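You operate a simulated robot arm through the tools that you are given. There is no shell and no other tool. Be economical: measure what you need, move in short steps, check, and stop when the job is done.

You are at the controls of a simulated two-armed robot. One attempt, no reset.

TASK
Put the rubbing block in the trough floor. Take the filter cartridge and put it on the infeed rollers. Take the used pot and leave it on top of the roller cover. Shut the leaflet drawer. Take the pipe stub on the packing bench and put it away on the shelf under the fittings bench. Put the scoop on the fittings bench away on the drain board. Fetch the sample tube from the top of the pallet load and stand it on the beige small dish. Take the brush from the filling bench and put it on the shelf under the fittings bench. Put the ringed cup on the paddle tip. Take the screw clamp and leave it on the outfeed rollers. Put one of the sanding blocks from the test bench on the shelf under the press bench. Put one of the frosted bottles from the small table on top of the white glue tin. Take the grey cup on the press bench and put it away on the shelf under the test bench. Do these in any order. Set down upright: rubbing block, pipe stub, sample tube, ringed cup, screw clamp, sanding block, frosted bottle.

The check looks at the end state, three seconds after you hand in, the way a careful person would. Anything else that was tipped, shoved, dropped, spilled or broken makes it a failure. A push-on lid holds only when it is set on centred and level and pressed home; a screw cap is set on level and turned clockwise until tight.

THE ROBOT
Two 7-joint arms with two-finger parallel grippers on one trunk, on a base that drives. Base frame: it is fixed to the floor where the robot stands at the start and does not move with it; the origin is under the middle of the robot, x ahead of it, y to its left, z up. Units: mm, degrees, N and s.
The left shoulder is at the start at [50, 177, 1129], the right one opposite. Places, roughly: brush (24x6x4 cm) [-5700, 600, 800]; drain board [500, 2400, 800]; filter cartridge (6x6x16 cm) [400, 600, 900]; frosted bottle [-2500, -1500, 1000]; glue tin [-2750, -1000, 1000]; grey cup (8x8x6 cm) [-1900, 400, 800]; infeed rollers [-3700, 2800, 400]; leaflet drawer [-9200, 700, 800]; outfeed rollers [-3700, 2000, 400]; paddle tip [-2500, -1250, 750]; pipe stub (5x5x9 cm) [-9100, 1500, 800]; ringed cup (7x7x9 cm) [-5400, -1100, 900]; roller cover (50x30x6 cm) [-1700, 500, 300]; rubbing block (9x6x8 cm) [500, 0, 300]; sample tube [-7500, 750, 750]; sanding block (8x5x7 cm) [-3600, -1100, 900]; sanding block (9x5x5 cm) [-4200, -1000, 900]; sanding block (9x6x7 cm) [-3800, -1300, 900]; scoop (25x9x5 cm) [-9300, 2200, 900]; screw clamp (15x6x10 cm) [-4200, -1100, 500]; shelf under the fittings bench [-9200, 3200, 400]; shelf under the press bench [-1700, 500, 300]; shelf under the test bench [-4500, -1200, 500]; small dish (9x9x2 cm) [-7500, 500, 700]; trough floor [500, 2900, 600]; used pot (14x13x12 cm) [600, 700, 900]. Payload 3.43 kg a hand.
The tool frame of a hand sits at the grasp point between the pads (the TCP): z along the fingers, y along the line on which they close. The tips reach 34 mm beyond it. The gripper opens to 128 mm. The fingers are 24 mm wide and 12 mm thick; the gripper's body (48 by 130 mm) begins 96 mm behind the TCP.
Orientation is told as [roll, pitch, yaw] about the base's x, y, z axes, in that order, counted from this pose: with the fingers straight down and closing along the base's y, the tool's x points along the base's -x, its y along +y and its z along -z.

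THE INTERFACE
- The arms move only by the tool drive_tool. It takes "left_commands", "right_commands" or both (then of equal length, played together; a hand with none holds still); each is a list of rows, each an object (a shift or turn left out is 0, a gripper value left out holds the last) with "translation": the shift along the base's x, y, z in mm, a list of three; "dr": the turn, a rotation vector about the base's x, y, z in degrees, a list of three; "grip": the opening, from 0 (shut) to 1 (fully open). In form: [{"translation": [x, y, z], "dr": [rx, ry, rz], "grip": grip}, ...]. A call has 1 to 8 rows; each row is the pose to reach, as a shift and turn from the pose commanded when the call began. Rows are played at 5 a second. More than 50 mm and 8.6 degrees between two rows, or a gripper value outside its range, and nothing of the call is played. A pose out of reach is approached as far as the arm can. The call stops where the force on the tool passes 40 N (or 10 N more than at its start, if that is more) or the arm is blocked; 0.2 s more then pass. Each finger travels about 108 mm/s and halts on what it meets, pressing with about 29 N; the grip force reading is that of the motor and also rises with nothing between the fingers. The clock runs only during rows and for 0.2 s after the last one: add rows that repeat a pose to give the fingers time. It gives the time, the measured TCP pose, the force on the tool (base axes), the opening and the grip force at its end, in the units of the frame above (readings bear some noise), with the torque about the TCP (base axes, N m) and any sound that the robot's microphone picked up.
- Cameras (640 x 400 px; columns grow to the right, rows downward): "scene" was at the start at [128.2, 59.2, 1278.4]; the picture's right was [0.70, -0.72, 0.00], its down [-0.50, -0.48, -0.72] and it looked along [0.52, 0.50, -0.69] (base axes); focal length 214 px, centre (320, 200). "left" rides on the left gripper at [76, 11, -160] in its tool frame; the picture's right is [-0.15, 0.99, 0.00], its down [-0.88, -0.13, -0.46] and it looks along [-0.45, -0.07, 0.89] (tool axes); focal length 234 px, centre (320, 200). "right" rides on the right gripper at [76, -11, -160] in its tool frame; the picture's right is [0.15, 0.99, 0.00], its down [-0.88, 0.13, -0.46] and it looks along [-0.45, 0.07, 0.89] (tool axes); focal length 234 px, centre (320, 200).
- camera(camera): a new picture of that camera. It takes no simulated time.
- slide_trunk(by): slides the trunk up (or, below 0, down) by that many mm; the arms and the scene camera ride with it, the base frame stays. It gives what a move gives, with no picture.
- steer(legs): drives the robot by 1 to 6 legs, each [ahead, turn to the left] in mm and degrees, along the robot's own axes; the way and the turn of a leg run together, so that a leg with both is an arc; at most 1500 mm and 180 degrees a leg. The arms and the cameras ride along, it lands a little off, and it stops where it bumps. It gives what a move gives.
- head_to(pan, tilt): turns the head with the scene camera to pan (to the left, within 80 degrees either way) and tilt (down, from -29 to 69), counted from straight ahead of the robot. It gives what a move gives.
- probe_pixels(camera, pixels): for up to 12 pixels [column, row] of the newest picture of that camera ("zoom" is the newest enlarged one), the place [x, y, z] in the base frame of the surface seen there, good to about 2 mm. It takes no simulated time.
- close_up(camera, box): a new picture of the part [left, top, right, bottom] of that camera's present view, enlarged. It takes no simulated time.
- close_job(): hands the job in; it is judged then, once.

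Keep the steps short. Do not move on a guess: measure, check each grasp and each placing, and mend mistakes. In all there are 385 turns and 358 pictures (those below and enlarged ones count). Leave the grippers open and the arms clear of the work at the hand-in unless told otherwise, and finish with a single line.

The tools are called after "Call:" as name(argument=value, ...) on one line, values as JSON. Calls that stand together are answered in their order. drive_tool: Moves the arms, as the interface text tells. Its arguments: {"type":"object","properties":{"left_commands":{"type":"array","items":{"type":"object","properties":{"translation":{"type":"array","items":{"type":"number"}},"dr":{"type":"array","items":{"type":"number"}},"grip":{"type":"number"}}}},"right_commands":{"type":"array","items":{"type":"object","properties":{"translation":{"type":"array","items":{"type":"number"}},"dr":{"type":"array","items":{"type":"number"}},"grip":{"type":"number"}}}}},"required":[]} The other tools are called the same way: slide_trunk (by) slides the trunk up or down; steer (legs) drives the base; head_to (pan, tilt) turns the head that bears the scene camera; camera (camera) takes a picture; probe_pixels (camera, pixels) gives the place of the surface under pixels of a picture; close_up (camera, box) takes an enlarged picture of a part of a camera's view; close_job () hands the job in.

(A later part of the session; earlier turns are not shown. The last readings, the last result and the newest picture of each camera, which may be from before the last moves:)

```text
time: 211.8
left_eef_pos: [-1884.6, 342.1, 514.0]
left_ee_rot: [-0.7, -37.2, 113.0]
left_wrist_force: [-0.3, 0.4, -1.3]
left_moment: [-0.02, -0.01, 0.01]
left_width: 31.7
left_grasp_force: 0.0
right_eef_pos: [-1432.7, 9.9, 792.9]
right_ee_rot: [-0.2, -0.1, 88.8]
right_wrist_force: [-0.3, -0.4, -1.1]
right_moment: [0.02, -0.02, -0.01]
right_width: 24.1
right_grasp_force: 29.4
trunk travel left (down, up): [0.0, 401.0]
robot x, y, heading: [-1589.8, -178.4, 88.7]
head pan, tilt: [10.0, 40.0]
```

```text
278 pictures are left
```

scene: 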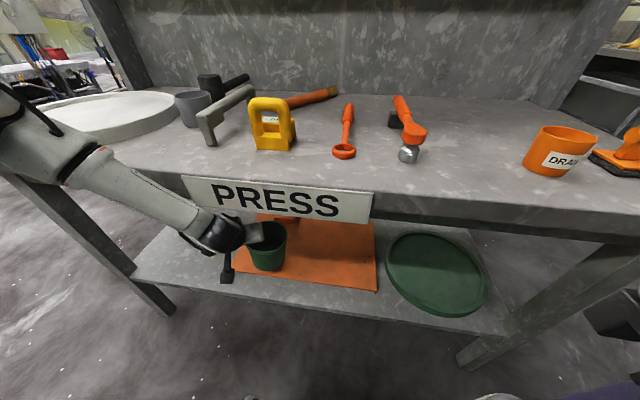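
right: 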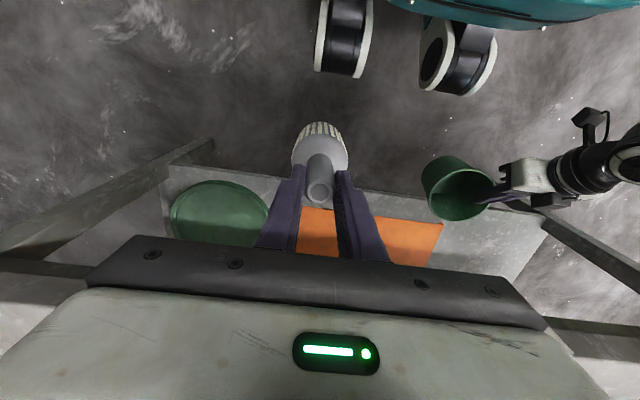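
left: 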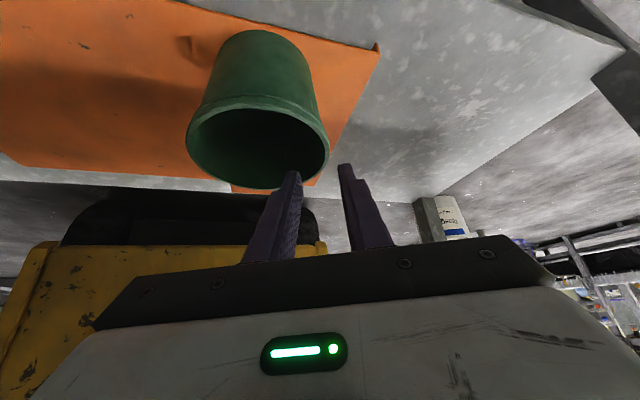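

Clear. Back out 250, raise the trunk, and inspect the grey cup.

Call:
steer(legs=[[-260, 0]])

Call:
slide_trunk(by=280)

Call:
head_to(pan=20, tilt=35)

Call:
camera(camera="scene")

Call:
close_up(camera="scene", box=[180, 80, 340, 200])

```text
time: 213.6
left_eef_pos: [-1886.3, 96.6, 520.3]
left_ee_rot: [-1.0, -38.0, 113.1]
left_wrist_force: [0.3, 0.0, 0.5]
left_moment: [0.01, 0.01, 0.0]
left_width: 32.1
left_grasp_force: 0.1
right_eef_pos: [-1436.0, -244.1, 793.3]
right_ee_rot: [0.0, 0.0, 88.6]
right_wrist_force: [-0.3, 0.2, -1.4]
right_moment: [-0.02, -0.01, 0.01]
right_width: 24.1
right_grasp_force: 29.0
trunk travel left (down, up): [0.0, 401.0]
robot x, y, heading: [-1589.5, -428.2, 88.5]
head pan, tilt: [10.0, 40.0]
```

```text
time: 216.5
left_eef_pos: [-1889.2, 96.0, 800.8]
left_ee_rot: [-1.2, -38.0, 113.0]
left_wrist_force: [0.1, -0.3, 0.3]
left_moment: [0.02, 0.01, 0.03]
left_width: 31.8
left_grasp_force: 0.1
right_eef_pos: [-1435.9, -244.7, 1073.1]
right_ee_rot: [0.0, 0.0, 88.7]
right_wrist_force: [-0.1, 0.3, -0.8]
right_moment: [-0.02, 0.02, 0.02]
right_width: 24.2
right_grasp_force: 29.2
trunk travel left (down, up): [-280.0, 121.0]
robot x, y, heading: [-1591.9, -428.8, 89.0]
head pan, tilt: [10.0, 40.0]
```

```text
time: 217.2
left_eef_pos: [-1886.6, 97.3, 800.2]
left_ee_rot: [-1.2, -37.9, 113.0]
left_wrist_force: [0.3, -0.1, 1.2]
left_moment: [-0.01, -0.01, -0.01]
left_width: 32.2
left_grasp_force: 0.1
right_eef_pos: [-1435.9, -244.6, 1073.3]
right_ee_rot: [-0.1, 0.0, 88.6]
right_wrist_force: [0.3, -0.6, -0.7]
right_moment: [0.0, -0.02, 0.0]
right_width: 24.0
right_grasp_force: 28.8
trunk travel left (down, up): [-280.0, 121.0]
robot x, y, heading: [-1589.9, -429.2, 88.6]
head pan, tilt: [20.0, 35.0]
```

```text
277 pictures are left
```

scene: 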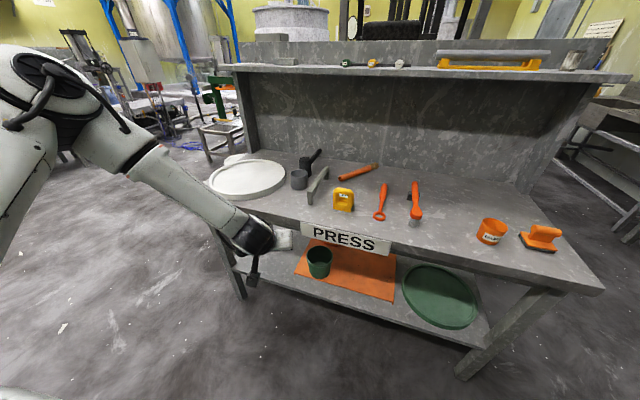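

```text
3.33 times, centred on (260, 140) of scene
```

zoom: 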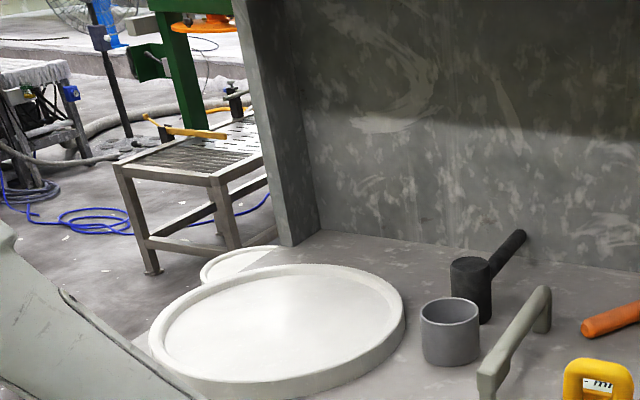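

Call:
probe_pixels(camera="zoom", pixels=[[422, 320], [479, 318], [450, 296], [448, 322], [450, 362], [426, 350], [478, 345], [403, 330], [500, 350], [485, 385], [470, 285], [450, 308]])

```text
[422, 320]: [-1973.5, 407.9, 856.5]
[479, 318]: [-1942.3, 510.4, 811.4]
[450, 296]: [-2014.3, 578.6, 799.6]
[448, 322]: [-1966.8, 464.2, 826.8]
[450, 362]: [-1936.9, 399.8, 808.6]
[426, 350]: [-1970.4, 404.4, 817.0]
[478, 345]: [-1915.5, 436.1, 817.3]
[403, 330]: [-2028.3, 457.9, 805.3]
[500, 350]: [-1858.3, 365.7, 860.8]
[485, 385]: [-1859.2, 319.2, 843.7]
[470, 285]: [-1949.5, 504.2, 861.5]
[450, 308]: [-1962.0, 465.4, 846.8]
```

Cup centre ≈(−1945, 434), r≈38, top 860, base 800; ≥45 mm free both sides, hammer 30 mm behind. I'll raise and straighten the left hand, then position the robot.

Call:
drive_tool(left_commands=[{"translation": [0, 0, 45], "dr": [0, 0, -8], "grip": 0.8}, {"translation": [0, 0, 90], "dr": [0, 0, -16]}, {"translation": [0, 0, 135], "dr": [0, 0, -24]}, {"translation": [0, 0, 180], "dr": [0, 0, -24]}])

Call:
steer(legs=[[0, 24], [320, 0], [0, -22.5]])

Call:
camera(camera="scene")

Call:
camera(camera="left")

```text
time: 218.2
left_eef_pos: [-1887.6, 95.3, 981.9]
left_ee_rot: [-1.2, -38.1, 88.9]
left_wrist_force: [-0.9, -0.9, -1.2]
left_moment: [0.01, 0.01, -0.02]
left_width: 102.3
left_grasp_force: 0.1
right_eef_pos: [-1436.1, -243.7, 1073.1]
right_ee_rot: [0.0, 0.0, 88.8]
right_wrist_force: [-0.5, -1.3, -1.1]
right_moment: [0.01, -0.03, 0.02]
right_width: 23.9
right_grasp_force: 28.9
trunk travel left (down, up): [-280.0, 121.0]
robot x, y, heading: [-1591.2, -433.8, 88.9]
head pan, tilt: [20.0, 35.0]
```

```text
time: 222.7
left_eef_pos: [-2025.9, 377.7, 980.0]
left_ee_rot: [-1.1, -38.1, 90.9]
left_wrist_force: [0.0, -0.2, -0.3]
left_moment: [-0.01, 0.0, 0.01]
left_width: 102.4
left_grasp_force: 0.0
right_eef_pos: [-1563.7, 53.3, 1073.0]
right_ee_rot: [0.0, 0.1, 90.5]
right_wrist_force: [-0.3, 0.1, -1.3]
right_moment: [0.01, 0.01, 0.01]
right_width: 24.0
right_grasp_force: 28.8
trunk travel left (down, up): [-280.0, 121.0]
robot x, y, heading: [-1716.9, -138.4, 90.6]
head pan, tilt: [20.0, 35.0]
```

```text
275 pictures are left
```

scene: 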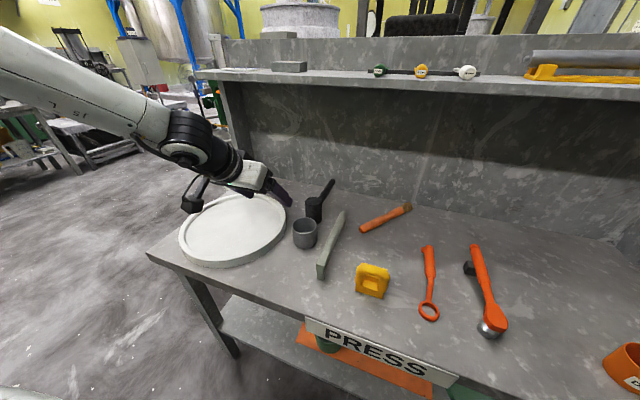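

```text
274 pictures are left
```

left: 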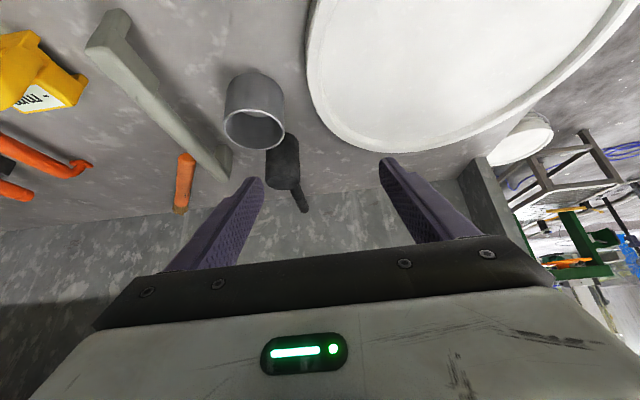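

Call:
probe_pixels(camera="scene", pixels=[[293, 228], [317, 228], [305, 220], [305, 238], [304, 249], [316, 240], [294, 240], [285, 230], [325, 245], [314, 205]])

Call:
probe_pixels(camera="left", pixels=[[225, 118], [284, 105], [255, 150], [250, 72], [228, 95], [280, 128], [308, 95], [215, 150], [283, 160], [255, 120]])

```text
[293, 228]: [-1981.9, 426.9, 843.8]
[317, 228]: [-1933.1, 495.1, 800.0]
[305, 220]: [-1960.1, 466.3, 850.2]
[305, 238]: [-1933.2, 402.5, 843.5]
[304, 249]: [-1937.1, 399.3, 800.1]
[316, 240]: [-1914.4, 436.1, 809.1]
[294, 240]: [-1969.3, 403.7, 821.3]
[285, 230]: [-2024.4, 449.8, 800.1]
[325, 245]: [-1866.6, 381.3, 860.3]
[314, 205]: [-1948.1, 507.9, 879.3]
```

```text
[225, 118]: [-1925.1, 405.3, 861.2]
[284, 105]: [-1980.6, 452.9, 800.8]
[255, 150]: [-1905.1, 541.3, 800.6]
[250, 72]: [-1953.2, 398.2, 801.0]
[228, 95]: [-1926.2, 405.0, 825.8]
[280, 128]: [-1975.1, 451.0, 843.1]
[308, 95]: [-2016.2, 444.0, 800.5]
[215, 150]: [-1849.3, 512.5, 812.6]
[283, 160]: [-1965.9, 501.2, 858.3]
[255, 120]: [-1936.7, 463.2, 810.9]
```

Cup axis (−1947, 434), r 36. Approach at pitch −45° with fingers straddling left/right.

Call:
drive_tool(left_commands=[{"translation": [26, -9, -15], "dr": [3.5, 0, 0]}, {"translation": [52, -18, -30], "dr": [7, 0, 0]}, {"translation": [79, -28, -45], "dr": [7, 0, 0]}, {"translation": [79, 0, -79], "dr": [7, 0, 0]}, {"translation": [79, 28, -113], "dr": [7, 0, 0]}])

Call:
camera(camera="left")

Call:
camera(camera="scene")

```text
time: 223.9
left_eef_pos: [-1947.0, 406.0, 865.6]
left_ee_rot: [-1.3, -45.2, 90.9]
left_wrist_force: [-0.1, 0.1, -0.1]
left_moment: [-0.02, -0.03, -0.06]
left_width: 102.2
left_grasp_force: 0.1
right_eef_pos: [-1562.6, 52.9, 1072.9]
right_ee_rot: [0.0, 0.0, 90.6]
right_wrist_force: [1.5, 0.2, -2.2]
right_moment: [-0.04, -0.03, 0.02]
right_width: 23.9
right_grasp_force: 28.8
trunk travel left (down, up): [-280.0, 121.0]
robot x, y, heading: [-1712.6, -136.6, 90.4]
head pan, tilt: [20.0, 35.0]
```

```text
273 pictures are left
```

left: 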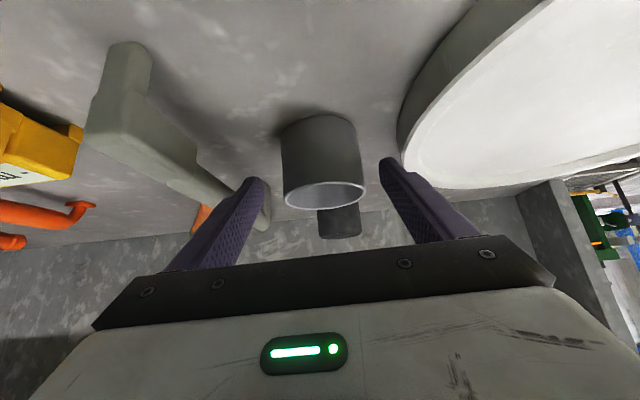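

```text
272 pictures are left
```

scene: 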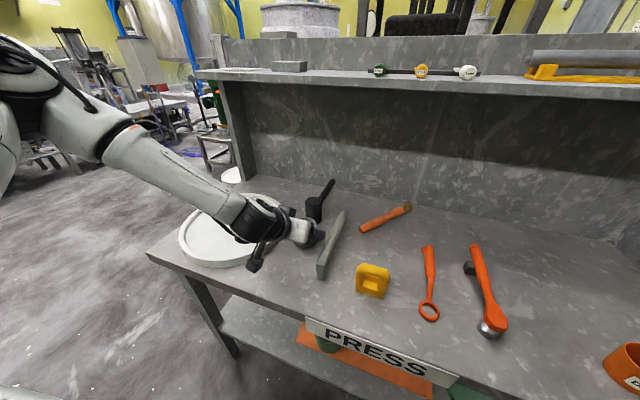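

Call:
probe_pixels(camera="scene", pixels=[[254, 265], [260, 255], [230, 255], [305, 238]])

Call:
drive_tool(left_commands=[{"translation": [0, 14, -16]}, {"translation": [0, 28, -31]}])

```text
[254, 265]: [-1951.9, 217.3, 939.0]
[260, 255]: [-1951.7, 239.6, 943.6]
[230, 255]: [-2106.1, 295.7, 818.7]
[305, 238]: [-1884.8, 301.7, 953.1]
```

```text
time: 224.5
left_eef_pos: [-1946.7, 432.6, 834.7]
left_ee_rot: [-1.4, -45.1, 91.0]
left_wrist_force: [0.0, 0.5, -0.5]
left_moment: [0.02, -0.02, 0.04]
left_width: 102.5
left_grasp_force: 0.1
right_eef_pos: [-1563.0, 53.1, 1072.7]
right_ee_rot: [0.1, 0.1, 90.7]
right_wrist_force: [-0.5, 0.1, -1.4]
right_moment: [-0.01, -0.01, -0.02]
right_width: 23.9
right_grasp_force: 28.9
trunk travel left (down, up): [-280.0, 121.0]
robot x, y, heading: [-1714.2, -136.2, 90.4]
head pan, tilt: [20.0, 35.0]
```

Positioned. Close and lift.

Call:
drive_tool(left_commands=[{"translation": [0, 0, 0], "grip": 0.0}, {"translation": [0, 0, 0]}, {"translation": [0, 0, 0]}, {"translation": [0, 0, 0]}, {"translation": [0, 0, 25]}, {"translation": [0, -15, 65]}, {"translation": [0, -30, 105]}, {"translation": [0, -60, 145]}])

Call:
camera(camera="left")

Call:
camera(camera="right")

```text
time: 226.3
left_eef_pos: [-1947.7, 374.6, 980.9]
left_ee_rot: [-1.3, -45.0, 90.9]
left_wrist_force: [-0.3, -0.5, 0.3]
left_moment: [0.01, 0.01, -0.03]
left_width: 70.4
left_grasp_force: 28.9
right_eef_pos: [-1564.2, 51.6, 1073.8]
right_ee_rot: [0.0, 0.0, 90.7]
right_wrist_force: [-0.3, -0.6, -0.9]
right_moment: [0.0, -0.03, -0.02]
right_width: 24.3
right_grasp_force: 29.0
trunk travel left (down, up): [-280.0, 121.0]
robot x, y, heading: [-1716.6, -135.1, 90.7]
head pan, tilt: [20.0, 35.0]
```

```text
271 pictures are left
```

left: 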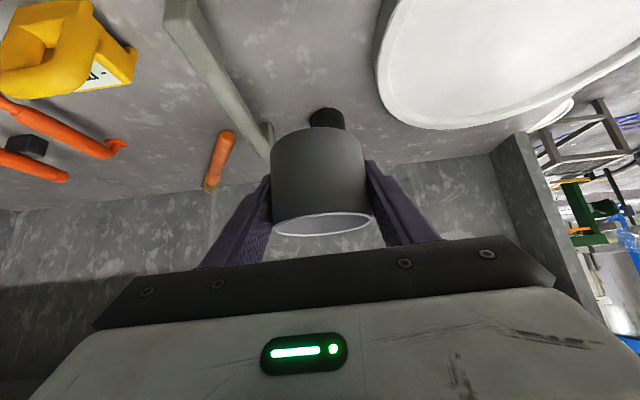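

```text
270 pictures are left
```

right: 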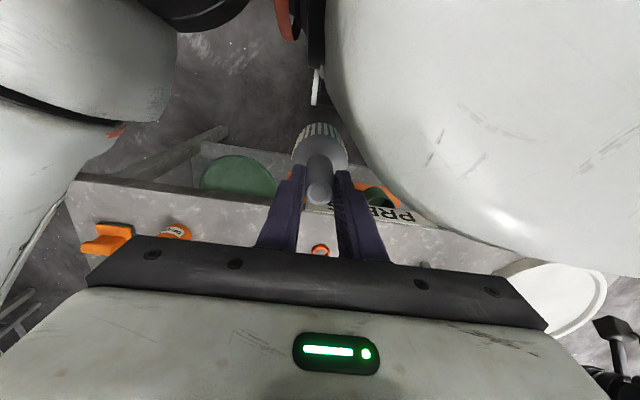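

Cup is held upright. Pull it in, back away from the bench, and drive west along the aisle toward the test bench.

Call:
drive_tool(left_commands=[{"translation": [0, -40, 10]}, {"translation": [0, -80, 20]}, {"translation": [0, -120, 30]}, {"translation": [0, -150, 40]}])

Call:
steer(legs=[[-260, 0], [0, 89]])

Call:
head_to(pan=15, tilt=18)

Call:
camera(camera="scene")

```text
time: 227.3
left_eef_pos: [-1941.5, 279.9, 1045.1]
left_ee_rot: [-1.3, -45.0, 91.0]
left_wrist_force: [-1.0, -0.6, -0.3]
left_moment: [0.06, 0.02, -0.01]
left_width: 70.4
left_grasp_force: 28.5
left hand out of reach, approached as far as the arm can: row 2, 3, 4
right_eef_pos: [-1563.9, 52.0, 1072.6]
right_ee_rot: [0.0, 0.0, 90.6]
right_wrist_force: [-0.6, 0.5, -0.6]
right_moment: [0.02, 0.01, -0.01]
right_width: 24.0
right_grasp_force: 28.5
trunk travel left (down, up): [-280.0, 121.0]
robot x, y, heading: [-1710.2, -138.6, 90.4]
head pan, tilt: [20.0, 35.0]
```

```text
time: 233.0
left_eef_pos: [-2127.1, -632.7, 1046.1]
left_ee_rot: [-1.4, -45.0, -178.4]
left_wrist_force: [-0.9, 0.6, -0.1]
left_moment: [0.01, 0.01, -0.01]
left_width: 69.7
left_grasp_force: 28.6
right_eef_pos: [-1903.9, -251.9, 1073.0]
right_ee_rot: [0.0, 0.1, -178.9]
right_wrist_force: [-0.9, -0.3, -1.5]
right_moment: [-0.03, -0.01, -0.01]
right_width: 23.9
right_grasp_force: 28.9
trunk travel left (down, up): [-280.0, 121.0]
robot x, y, heading: [-1708.3, -398.5, -178.8]
head pan, tilt: [20.0, 35.0]
```

```text
time: 233.8
left_eef_pos: [-2126.8, -633.9, 1045.1]
left_ee_rot: [-1.3, -45.0, -178.4]
left_wrist_force: [-0.3, -0.6, -0.8]
left_moment: [0.01, -0.01, -0.01]
left_width: 69.7
left_grasp_force: 29.2
right_eef_pos: [-1902.4, -251.2, 1072.6]
right_ee_rot: [0.0, 0.0, -178.8]
right_wrist_force: [-0.8, -0.3, -1.4]
right_moment: [0.0, 0.01, 0.0]
right_width: 24.1
right_grasp_force: 28.9
trunk travel left (down, up): [-280.0, 121.0]
robot x, y, heading: [-1708.8, -395.8, -178.8]
head pan, tilt: [15.0, 18.0]
```

```text
269 pictures are left
```

scene: 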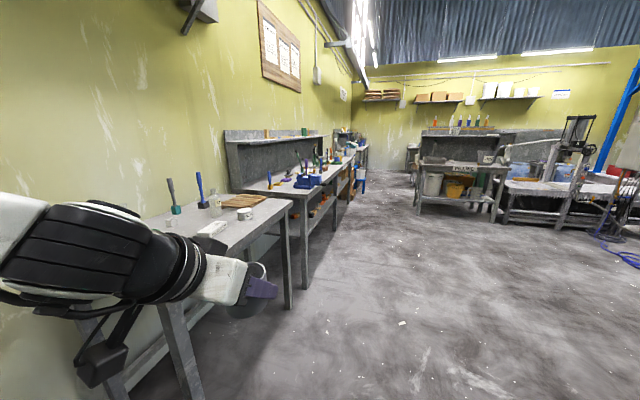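

Call:
probe_pixels(camera="scene", pixels=[[275, 210], [290, 300], [185, 385], [305, 280], [300, 195], [335, 170], [345, 200], [360, 190], [310, 215], [425, 210], [500, 225], [330, 225]])

Call:
close_up(camera="scene", box=[210, 110, 390, 250])

```text
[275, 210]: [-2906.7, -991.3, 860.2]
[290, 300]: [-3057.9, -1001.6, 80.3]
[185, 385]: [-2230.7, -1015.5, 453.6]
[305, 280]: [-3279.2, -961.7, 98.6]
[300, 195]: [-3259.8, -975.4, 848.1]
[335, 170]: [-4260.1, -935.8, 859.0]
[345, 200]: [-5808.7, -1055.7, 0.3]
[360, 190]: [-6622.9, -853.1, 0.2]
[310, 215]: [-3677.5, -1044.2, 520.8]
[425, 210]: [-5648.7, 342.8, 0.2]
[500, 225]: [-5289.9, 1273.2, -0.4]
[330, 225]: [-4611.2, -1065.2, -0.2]
```

```text
2.86 times, centred on (300, 180) of scene
```

zoom: 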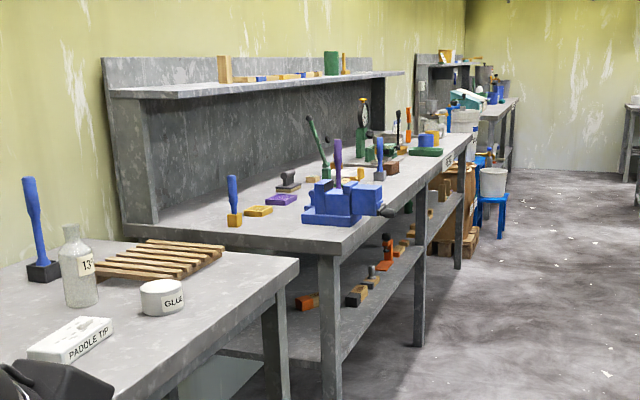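

Small table front y≈−980 (top 860); test bench x≈−3270…−4400, front y≈−940, shelf z≈520. Drive 2200 west and face the test bench.

Call:
steer(legs=[[1500, 0], [750, -2], [0, 90]])

Call:
head_to(pan=0, tilt=35)

Call:
camera(camera="scene")

```text
time: 248.7
left_eef_pos: [-3753.4, -855.9, 1044.6]
left_ee_rot: [-1.2, -45.0, -92.7]
left_wrist_force: [0.5, 0.6, -0.9]
left_moment: [0.03, -0.05, -0.02]
left_width: 69.2
left_grasp_force: 29.2
right_eef_pos: [-4117.3, -605.2, 1073.8]
right_ee_rot: [0.0, 0.1, -93.1]
right_wrist_force: [-0.2, -0.7, -1.9]
right_moment: [0.02, 0.03, 0.0]
right_width: 23.8
right_grasp_force: 29.1
trunk travel left (down, up): [-280.0, 121.0]
robot x, y, heading: [-3952.6, -429.5, -93.1]
head pan, tilt: [15.0, 18.0]
```

```text
time: 249.4
left_eef_pos: [-3752.4, -855.9, 1044.9]
left_ee_rot: [-1.4, -45.0, -92.7]
left_wrist_force: [-0.1, -0.6, 0.6]
left_moment: [-0.02, 0.01, 0.02]
left_width: 69.1
left_grasp_force: 28.7
right_eef_pos: [-4116.8, -605.3, 1073.8]
right_ee_rot: [0.0, 0.1, -93.1]
right_wrist_force: [-0.3, 0.1, -0.7]
right_moment: [-0.01, 0.0, 0.0]
right_width: 24.4
right_grasp_force: 29.4
trunk travel left (down, up): [-280.0, 121.0]
robot x, y, heading: [-3956.8, -426.6, -93.1]
head pan, tilt: [0.0, 35.0]
```

```text
267 pictures are left
```

scene: 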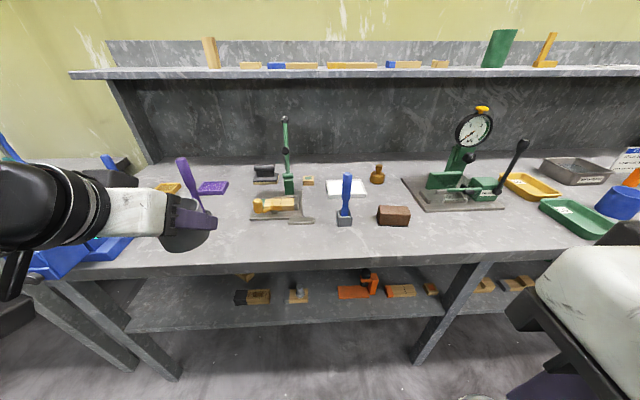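

Call:
close_up(camera="scene", box=[220, 110, 440, 330])

Call:
close_up(camera="scene", box=[210, 250, 560, 340])

Call:
probe_pixels(camera="scene", pixels=[[393, 215], [270, 204], [265, 175], [346, 215], [365, 285], [255, 297], [298, 295], [400, 290], [330, 320], [300, 262], [520, 282], [470, 310]])

```text
1.82 times, centred on (330, 220) of scene
```

zoom: 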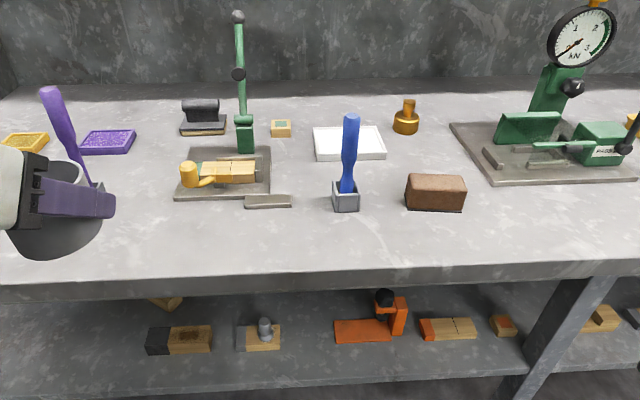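

```text
1.83 times, centred on (385, 295) of scene
```

zoom: 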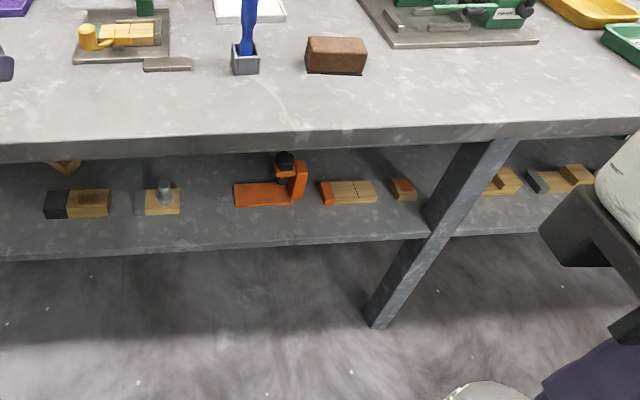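

```text
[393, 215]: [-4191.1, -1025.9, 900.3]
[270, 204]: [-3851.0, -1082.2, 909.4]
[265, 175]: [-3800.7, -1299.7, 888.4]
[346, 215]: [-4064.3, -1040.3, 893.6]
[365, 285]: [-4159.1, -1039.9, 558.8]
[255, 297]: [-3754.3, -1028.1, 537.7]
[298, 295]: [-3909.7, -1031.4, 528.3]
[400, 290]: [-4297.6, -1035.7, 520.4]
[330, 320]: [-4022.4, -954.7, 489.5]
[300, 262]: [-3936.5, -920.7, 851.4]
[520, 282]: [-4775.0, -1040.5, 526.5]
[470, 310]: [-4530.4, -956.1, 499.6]
```

Brown sanding block is at (−4191, −1026) and the orange screw clamp on the shelf at about (−4130, −1040). Shelf z=500; its left part (x≈−3550) seems free for the cup. Shift 150 to the left.

Call:
steer(legs=[[0, 93], [160, 0], [0, -90]])

Call:
head_to(pan=15, tilt=40)

Call:
camera(camera="scene")

```text
time: 258.6
left_eef_pos: [-3572.1, -844.7, 1046.5]
left_ee_rot: [-1.3, -45.0, -89.6]
left_wrist_force: [-0.6, 0.3, -0.1]
left_moment: [-0.01, -0.03, 0.0]
left_width: 68.5
left_grasp_force: 29.2
right_eef_pos: [-3948.8, -613.6, 1072.8]
right_ee_rot: [0.0, 0.2, -90.1]
right_wrist_force: [-0.7, 0.5, -1.3]
right_moment: [0.01, 0.03, -0.01]
right_width: 24.1
right_grasp_force: 29.1
trunk travel left (down, up): [-280.0, 121.0]
robot x, y, heading: [-3799.1, -428.2, -90.3]
head pan, tilt: [0.0, 35.0]
```

```text
time: 259.4
left_eef_pos: [-3572.6, -843.4, 1044.4]
left_ee_rot: [-1.3, -45.0, -89.6]
left_wrist_force: [0.0, 0.1, -0.5]
left_moment: [-0.03, 0.0, -0.01]
left_width: 68.4
left_grasp_force: 28.5
right_eef_pos: [-3949.4, -611.6, 1073.0]
right_ee_rot: [0.0, 0.1, -89.9]
right_wrist_force: [1.2, -0.3, -0.9]
right_moment: [0.0, -0.02, -0.01]
right_width: 24.1
right_grasp_force: 29.0
trunk travel left (down, up): [-280.0, 121.0]
robot x, y, heading: [-3803.0, -422.9, -89.7]
head pan, tilt: [15.0, 40.0]
```

```text
264 pictures are left
```

scene: 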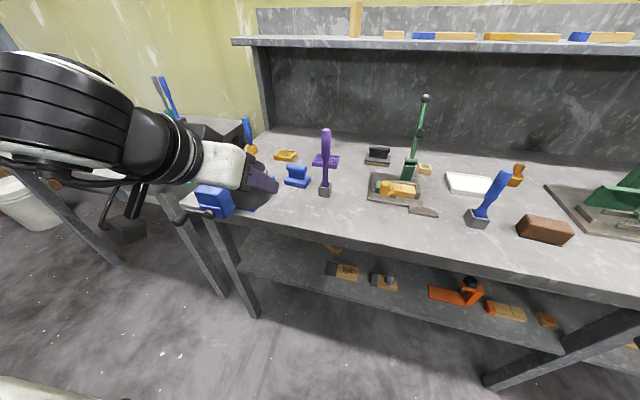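

Call:
probe_pixels(camera="scene", pixels=[[270, 250], [290, 270], [310, 262], [255, 270], [330, 268], [300, 250], [280, 285], [250, 240]])

Call:
slide_trunk(by=-280)

Call:
drive_tool(left_commands=[{"translation": [0, 0, -45]}, {"translation": [0, 0, -90]}, {"translation": [0, 0, -135]}, {"translation": [0, 0, -170]}, {"translation": [0, 0, -200]}])

Call:
camera(camera="scene")

```text
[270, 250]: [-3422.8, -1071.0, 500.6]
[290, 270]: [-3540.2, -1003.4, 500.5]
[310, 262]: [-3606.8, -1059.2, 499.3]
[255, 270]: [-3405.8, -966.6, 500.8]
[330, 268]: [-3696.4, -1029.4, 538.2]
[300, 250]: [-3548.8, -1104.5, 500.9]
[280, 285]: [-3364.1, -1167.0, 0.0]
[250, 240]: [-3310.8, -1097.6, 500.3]
```

```text
time: 262.2
left_eef_pos: [-3571.6, -844.4, 765.6]
left_ee_rot: [-1.3, -45.1, -89.5]
left_wrist_force: [0.0, -0.1, 0.0]
left_moment: [0.0, 0.01, 0.0]
left_width: 68.7
left_grasp_force: 29.5
right_eef_pos: [-3950.5, -613.8, 792.8]
right_ee_rot: [0.0, 0.2, -90.0]
right_wrist_force: [0.3, -0.7, -2.0]
right_moment: [0.0, 0.02, 0.01]
right_width: 24.1
right_grasp_force: 29.4
trunk travel left (down, up): [0.0, 401.0]
robot x, y, heading: [-3798.8, -425.0, -89.7]
head pan, tilt: [15.0, 40.0]
```

```text
time: 263.4
left_eef_pos: [-3574.1, -846.4, 565.7]
left_ee_rot: [-1.3, -44.9, -89.5]
left_wrist_force: [0.2, -0.7, 0.1]
left_moment: [0.01, 0.02, 0.03]
left_width: 68.6
left_grasp_force: 29.1
left hand out of reach, approached as far as the arm can: row 1, 2, 3, 4, 5
right_eef_pos: [-3949.9, -613.0, 792.2]
right_ee_rot: [0.0, 0.1, -90.1]
right_wrist_force: [0.4, 0.3, -1.6]
right_moment: [-0.02, 0.01, -0.03]
right_width: 24.3
right_grasp_force: 29.1
trunk travel left (down, up): [0.0, 401.0]
robot x, y, heading: [-3795.1, -424.4, -90.2]
head pan, tilt: [15.0, 40.0]
```

```text
263 pictures are left
```

scene: 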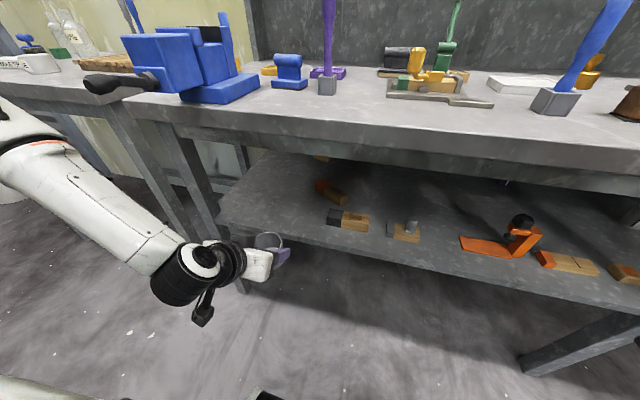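

Cup is lowered to 566 in front of the shelf. Drive 150 in and lower to the shelf.

Call:
steer(legs=[[150, 0]])

Call:
drive_tool(left_commands=[{"translation": [0, 0, -12]}, {"translation": [0, 0, -22]}, {"translation": [0, 0, -28]}, {"translation": [0, 0, -33]}, {"translation": [0, 0, -37]}])

Call:
close_up(camera="scene", box=[160, 120, 480, 320])

```text
time: 264.6
left_eef_pos: [-3574.8, -945.6, 570.7]
left_ee_rot: [-1.8, -45.4, -89.0]
left_wrist_force: [-0.6, -0.9, 0.1]
left_moment: [-0.02, -0.03, 0.02]
left_width: 68.2
left_grasp_force: 29.1
right_eef_pos: [-3951.4, -713.8, 792.9]
right_ee_rot: [0.2, -0.3, -89.8]
right_wrist_force: [0.8, -0.3, -1.0]
right_moment: [0.02, -0.03, -0.02]
right_width: 24.1
right_grasp_force: 28.8
trunk travel left (down, up): [0.0, 401.0]
robot x, y, heading: [-3800.8, -529.1, -89.3]
head pan, tilt: [15.0, 40.0]
stopped in leg 1: the robot was blocked; the commanded pose is now the measured one
```

```text
time: 265.8
left_eef_pos: [-3571.3, -948.8, 548.0]
left_ee_rot: [-3.0, -45.5, -86.7]
left_wrist_force: [0.6, 0.1, -0.9]
left_moment: [0.01, 0.0, 0.0]
left_width: 68.4
left_grasp_force: 28.9
left hand out of reach, approached as far as the arm can: row 2, 3, 4, 5
right_eef_pos: [-3947.5, -709.6, 796.2]
right_ee_rot: [-0.3, -0.7, -89.8]
right_wrist_force: [0.1, -0.7, -1.5]
right_moment: [-0.01, -0.01, 0.01]
right_width: 24.3
right_grasp_force: 29.6
trunk travel left (down, up): [0.0, 401.0]
robot x, y, heading: [-3796.5, -525.8, -89.2]
head pan, tilt: [15.0, 40.0]
```

```text
2.00 times, centred on (320, 220) of scene
```

zoom: 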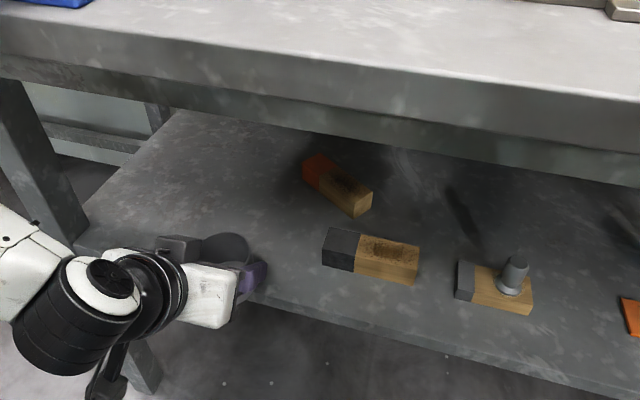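

The base was blocked 50 mm early. Check what the arm touches.

Call:
head_to(pan=45, tilt=40)

Call:
camera(camera="scene")

```text
time: 266.8
left_eef_pos: [-3572.4, -950.8, 550.6]
left_ee_rot: [-2.9, -45.5, -86.9]
left_wrist_force: [1.8, -0.7, 0.3]
left_moment: [0.0, 0.0, 0.04]
left_width: 68.0
left_grasp_force: 28.9
right_eef_pos: [-3946.4, -711.3, 796.9]
right_ee_rot: [-0.5, -0.8, -89.9]
right_wrist_force: [0.0, -0.6, -1.0]
right_moment: [0.02, 0.0, 0.0]
right_width: 24.2
right_grasp_force: 28.9
trunk travel left (down, up): [0.0, 401.0]
robot x, y, heading: [-3800.3, -527.9, -89.4]
head pan, tilt: [45.0, 40.0]
```

```text
261 pictures are left
```

scene: 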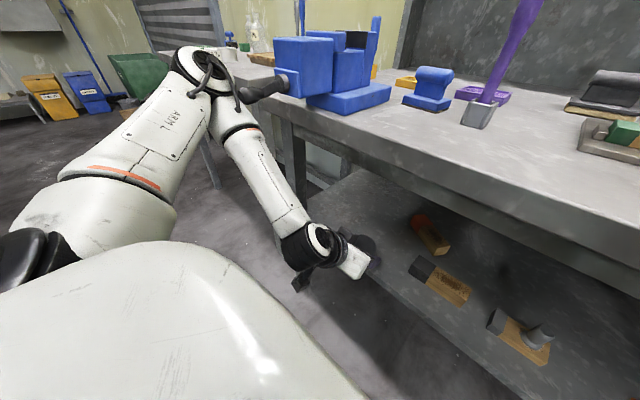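

The elbow is touching the vise handle. Back off, and approach turned 25° left from further right so the elbow stays clear.

Call:
steer(legs=[[-150, 0], [0, -90], [300, 0], [0, 114]])

Call:
head_to(pan=15, tilt=35)

Call:
camera(camera="scene")

```text
time: 278.3
left_eef_pos: [-3719.5, -682.4, 544.2]
left_ee_rot: [-1.8, -44.9, -64.5]
left_wrist_force: [-0.1, 0.0, -1.0]
left_moment: [-0.02, -0.02, -0.02]
left_width: 66.5
left_grasp_force: 29.3
right_eef_pos: [-4154.3, -621.5, 793.1]
right_ee_rot: [0.0, 0.1, -65.4]
right_wrist_force: [1.0, 0.5, -0.7]
right_moment: [0.01, 0.0, 0.0]
right_width: 24.3
right_grasp_force: 29.2
trunk travel left (down, up): [0.0, 401.0]
robot x, y, heading: [-4098.0, -383.3, -65.2]
head pan, tilt: [45.0, 40.0]
```

```text
time: 279.3
left_eef_pos: [-3719.8, -682.9, 544.3]
left_ee_rot: [-1.7, -44.8, -64.3]
left_wrist_force: [-0.3, -0.8, -0.2]
left_moment: [0.0, 0.02, -0.01]
left_width: 66.8
left_grasp_force: 28.7
right_eef_pos: [-4155.0, -621.3, 792.7]
right_ee_rot: [0.0, 0.1, -65.3]
right_wrist_force: [-0.1, 0.0, -1.8]
right_moment: [0.02, 0.03, -0.04]
right_width: 24.2
right_grasp_force: 28.7
trunk travel left (down, up): [0.0, 401.0]
robot x, y, heading: [-4098.3, -387.3, -65.1]
head pan, tilt: [15.0, 35.0]
```

```text
260 pictures are left
```

scene: 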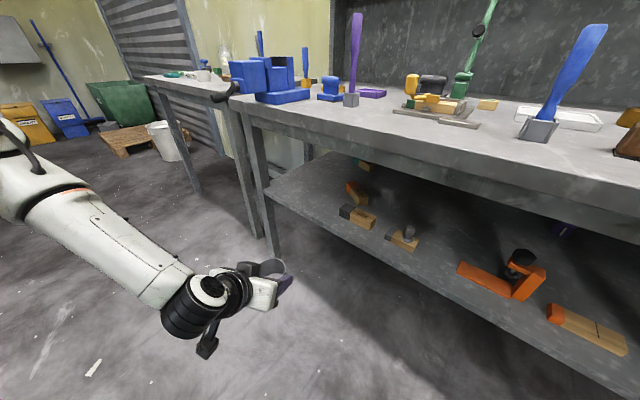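

Extend the left arm 90 mm along its heading and reduce pitch to −40°, then drive in 250.

Call:
drive_tool(left_commands=[{"translation": [13, -27, 0], "dr": [2.3, 1, 0]}, {"translation": [26, -55, 0], "dr": [4.5, 2.1, 0]}, {"translation": [38, -82, 0], "dr": [4.5, 2.1, 0]}])

Call:
camera(camera="left")

Call:
steer(legs=[[250, 0]])

Call:
camera(camera="scene")

```text
time: 280.1
left_eef_pos: [-3680.5, -765.4, 543.8]
left_ee_rot: [-1.6, -39.8, -64.5]
left_wrist_force: [0.3, 1.5, -0.8]
left_moment: [-0.01, -0.01, 0.01]
left_width: 66.7
left_grasp_force: 28.6
right_eef_pos: [-4154.1, -620.2, 792.6]
right_ee_rot: [-0.1, 0.0, -65.3]
right_wrist_force: [0.9, -0.5, -0.3]
right_moment: [0.0, -0.02, -0.04]
right_width: 24.1
right_grasp_force: 29.3
trunk travel left (down, up): [0.0, 401.0]
robot x, y, heading: [-4092.9, -387.8, -65.1]
head pan, tilt: [15.0, 35.0]
```

```text
259 pictures are left
```

left: 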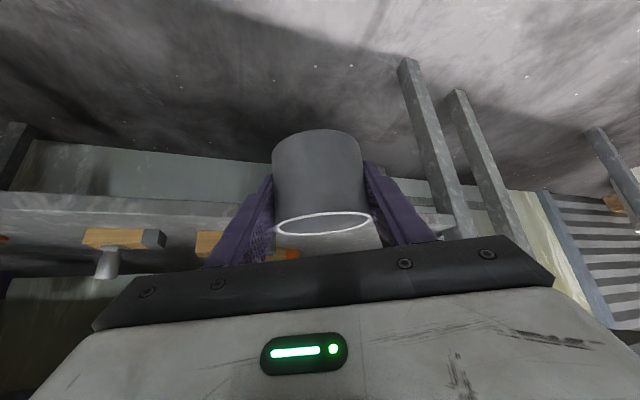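

```text
time: 281.9
left_eef_pos: [-3578.4, -966.9, 569.1]
left_ee_rot: [-3.6, -42.2, -63.0]
left_wrist_force: [0.1, 0.1, -0.4]
left_moment: [0.0, -0.03, 0.0]
left_width: 66.3
left_grasp_force: 29.3
right_eef_pos: [-4052.6, -814.2, 816.7]
right_ee_rot: [-1.4, -4.8, -65.4]
right_wrist_force: [-0.7, -0.5, -0.7]
right_moment: [-0.02, 0.01, 0.01]
right_width: 24.3
right_grasp_force: 28.8
trunk travel left (down, up): [0.0, 401.0]
robot x, y, heading: [-3992.1, -602.8, -65.3]
head pan, tilt: [15.0, 35.0]
```

```text
258 pictures are left
```

scene: 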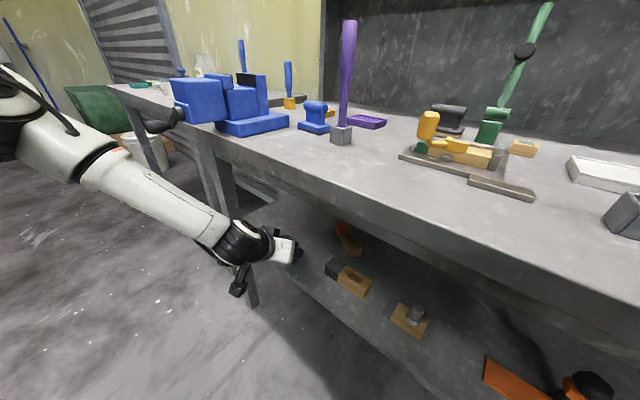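

Both hands rose ~25 mm and tilted, so the robot is leaning on something. Back up 60 mm and look to the right.

Call:
steer(legs=[[-60, 0]])

Call:
head_to(pan=-35, tilt=45)

Call:
camera(camera="scene")

```text
time: 282.8
left_eef_pos: [-3598.7, -923.5, 544.9]
left_ee_rot: [-3.0, -40.2, -63.4]
left_wrist_force: [0.0, -0.2, -0.7]
left_moment: [-0.04, -0.01, 0.0]
left_width: 65.9
left_grasp_force: 29.5
right_eef_pos: [-4071.2, -778.3, 808.1]
right_ee_rot: [-1.2, -4.2, -65.0]
right_wrist_force: [0.6, 0.3, -0.6]
right_moment: [0.04, 0.05, -0.03]
right_width: 24.2
right_grasp_force: 29.0
trunk travel left (down, up): [0.0, 401.0]
robot x, y, heading: [-4014.2, -544.7, -65.5]
head pan, tilt: [15.0, 35.0]
```

```text
time: 284.0
left_eef_pos: [-3600.1, -922.7, 544.2]
left_ee_rot: [-2.8, -40.1, -63.5]
left_wrist_force: [-0.4, 0.7, -0.8]
left_moment: [-0.02, -0.02, 0.02]
left_width: 65.6
left_grasp_force: 29.0
right_eef_pos: [-4071.4, -777.9, 807.8]
right_ee_rot: [-1.0, -4.7, -64.6]
right_wrist_force: [1.1, 0.4, -1.1]
right_moment: [0.01, 0.02, 0.01]
right_width: 24.1
right_grasp_force: 29.1
trunk travel left (down, up): [0.0, 401.0]
robot x, y, heading: [-4017.8, -546.8, -65.5]
head pan, tilt: [-35.0, 45.0]
```

```text
257 pictures are left
```

scene: 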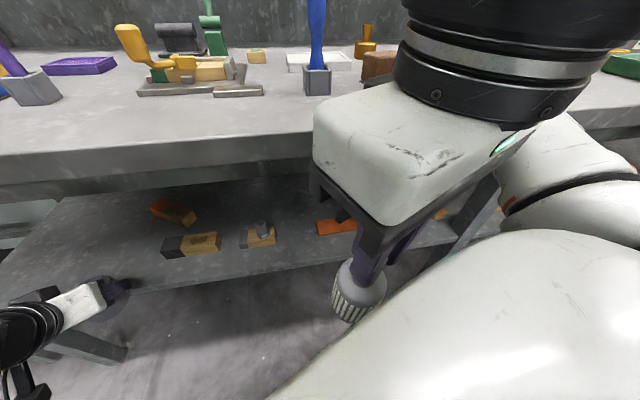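

Call:
head_to(pan=-75, tilt=35)

Call:
camera(camera="scene")

```text
time: 285.1
left_eef_pos: [-3600.0, -922.1, 545.8]
left_ee_rot: [-2.9, -40.3, -63.5]
left_wrist_force: [0.1, -0.4, -0.9]
left_moment: [-0.01, -0.04, 0.0]
left_width: 65.7
left_grasp_force: 29.0
right_eef_pos: [-4070.9, -778.6, 808.8]
right_ee_rot: [-1.1, -4.7, -64.6]
right_wrist_force: [-0.1, 0.3, -1.4]
right_moment: [-0.01, 0.01, 0.02]
right_width: 24.1
right_grasp_force: 29.1
trunk travel left (down, up): [0.0, 401.0]
robot x, y, heading: [-4014.6, -544.9, -65.3]
head pan, tilt: [-75.0, 35.0]
```

```text
256 pictures are left
```

scene: 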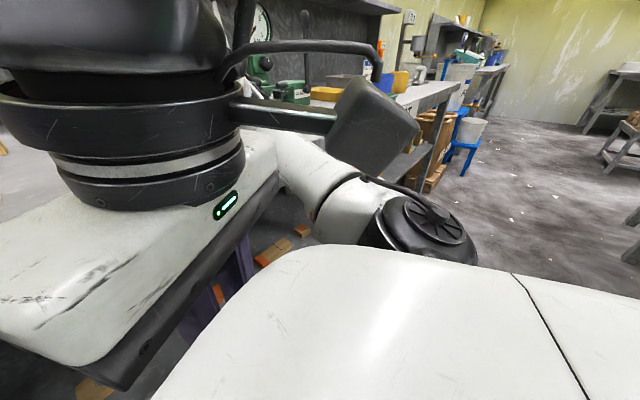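

The right forearm was pressing the bench edge. Back off 90 and tuck the right hand back and up.

Call:
steer(legs=[[-90, 0]])

Call:
drive_tool(right_commands=[{"translation": [-10, 20, 40], "dr": [-2, 4, 0]}, {"translation": [-25, 55, 70], "dr": [-2, 4, 0]}, {"translation": [-42, 91, 100], "dr": [-2, 4, 0]}, {"translation": [-50, 110, 140], "dr": [-2, 4, 0]}])

Call:
camera(camera="scene")

```text
time: 286.2
left_eef_pos: [-3640.3, -840.4, 545.7]
left_ee_rot: [-2.1, -40.3, -63.9]
left_wrist_force: [0.6, -0.1, -0.1]
left_moment: [0.03, -0.01, -0.02]
left_width: 61.3
left_grasp_force: 29.2
right_eef_pos: [-4112.7, -698.5, 805.0]
right_ee_rot: [-0.4, -4.4, -65.0]
right_wrist_force: [0.4, 0.5, -1.0]
right_moment: [0.0, 0.03, -0.02]
right_width: 24.0
right_grasp_force: 29.1
trunk travel left (down, up): [0.0, 401.0]
robot x, y, heading: [-4053.9, -463.0, -65.7]
head pan, tilt: [-75.0, 35.0]
```

```text
time: 286.8
left_eef_pos: [-3640.8, -841.9, 543.3]
left_ee_rot: [-1.5, -39.6, -64.2]
left_wrist_force: [0.9, -0.2, -0.8]
left_moment: [0.04, 0.02, 0.03]
left_width: 61.8
left_grasp_force: 29.2
right_eef_pos: [-4130.0, -675.2, 858.9]
right_ee_rot: [-4.4, -3.0, -67.9]
right_wrist_force: [-0.4, 0.4, -1.4]
right_moment: [0.04, 0.03, 0.05]
right_width: 24.3
right_grasp_force: 29.1
trunk travel left (down, up): [0.0, 401.0]
robot x, y, heading: [-4054.1, -465.0, -65.8]
head pan, tilt: [-75.0, 35.0]
stopped in row 2 (right hand): the force on the tool passed its limit (the readings are from after the stop); the commanded pose is now the measured one
```

```text
255 pictures are left
```

scene: 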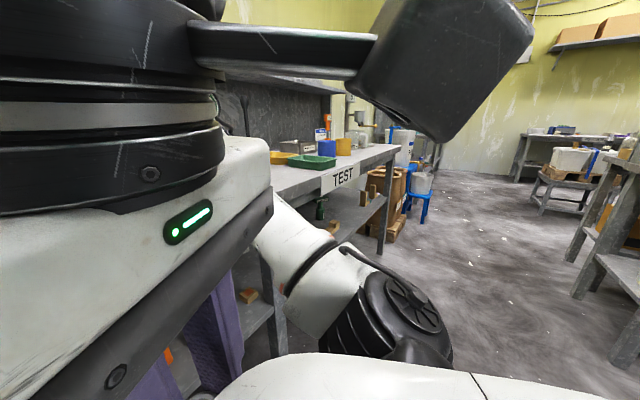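

Call:
steer(legs=[[-120, 0]])

Call:
camera(camera="left")

Call:
camera(camera="right")

Call:
head_to(pan=-50, tilt=50)

Call:
camera(camera="scene")

```text
time: 288.0
left_eef_pos: [-3688.3, -734.2, 544.4]
left_ee_rot: [-1.7, -39.8, -64.0]
left_wrist_force: [-0.4, 0.4, -1.1]
left_moment: [-0.02, -0.02, 0.02]
left_width: 61.6
left_grasp_force: 29.1
right_eef_pos: [-4177.7, -565.0, 860.6]
right_ee_rot: [-4.2, -3.3, -67.5]
right_wrist_force: [-0.1, -1.3, -0.6]
right_moment: [0.06, -0.02, -0.02]
right_width: 24.2
right_grasp_force: 28.6
trunk travel left (down, up): [0.0, 401.0]
robot x, y, heading: [-4104.1, -356.2, -65.3]
head pan, tilt: [-75.0, 35.0]
```

```text
254 pictures are left
```

left: 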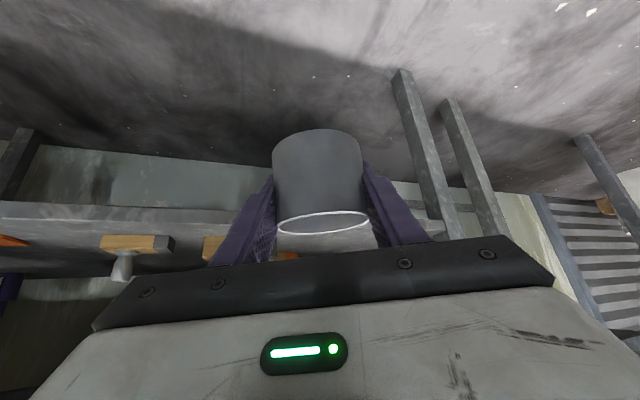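

```text
253 pictures are left
```

right: 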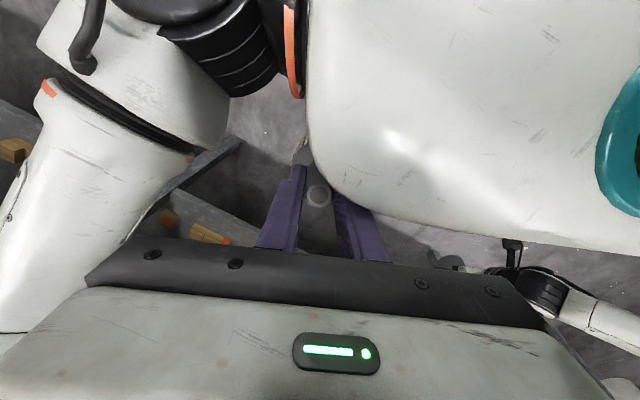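

```text
time: 288.9
left_eef_pos: [-3688.1, -733.1, 545.5]
left_ee_rot: [-1.6, -39.8, -64.1]
left_wrist_force: [0.5, -1.1, 0.2]
left_moment: [0.01, 0.0, 0.0]
left_width: 61.9
left_grasp_force: 29.1
right_eef_pos: [-4175.8, -565.3, 860.0]
right_ee_rot: [-4.3, -2.6, -67.9]
right_wrist_force: [1.2, 0.5, 0.2]
right_moment: [0.0, 0.0, -0.02]
right_width: 23.9
right_grasp_force: 29.2
trunk travel left (down, up): [0.0, 401.0]
robot x, y, heading: [-4102.5, -357.0, -65.5]
head pan, tilt: [-50.0, 50.0]
```

```text
252 pictures are left
```

scene: 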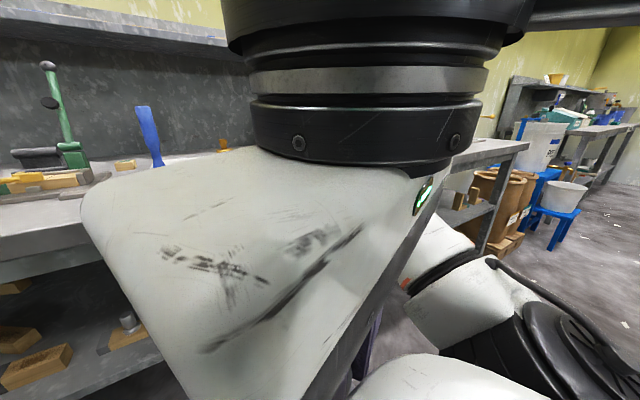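

The right hand is now too close to the robot's chest. Move it 110 mm forward and up.

Call:
drive_tool(right_commands=[{"translation": [12, -27, 10]}, {"translation": [25, -55, 30]}, {"translation": [37, -82, 60]}, {"translation": [50, -109, 95]}, {"translation": [50, -109, 140], "dr": [3.5, 4, 1.5]}])

Call:
camera(camera="right")

Call:
camera(camera="scene")

```text
time: 289.8
left_eef_pos: [-3689.0, -732.6, 543.8]
left_ee_rot: [-1.6, -39.7, -64.0]
left_wrist_force: [0.3, -0.2, -0.8]
left_moment: [0.01, -0.02, 0.03]
left_width: 61.7
left_grasp_force: 29.0
right_eef_pos: [-4139.5, -654.1, 919.7]
right_ee_rot: [-5.1, -3.2, -66.7]
right_wrist_force: [-27.2, -21.5, -35.5]
right_moment: [0.63, -5.48, 2.91]
right_width: 24.0
right_grasp_force: 28.9
trunk travel left (down, up): [0.0, 401.0]
robot x, y, heading: [-4103.5, -357.7, -65.5]
head pan, tilt: [-50.0, 50.0]
stopped in row 4 (right hand): the force on the tool passed its limit (the readings are from after the stop); the commanded pose is now the measured one
```

```text
251 pictures are left
```

right: 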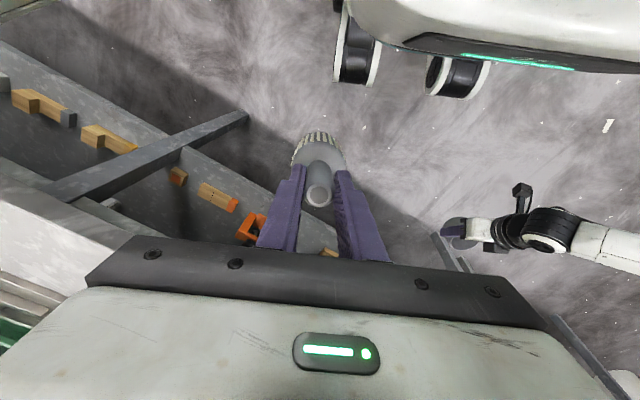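

```text
250 pictures are left
```

scene: 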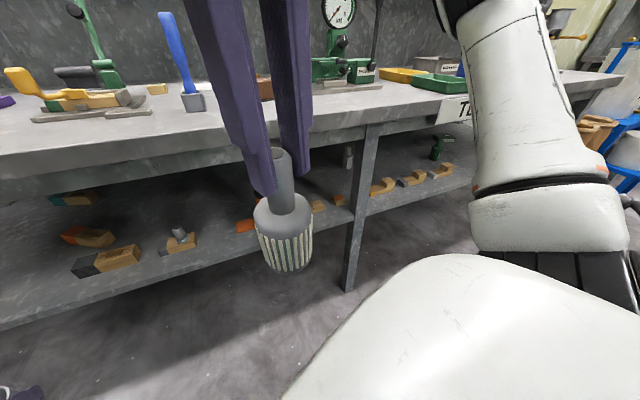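

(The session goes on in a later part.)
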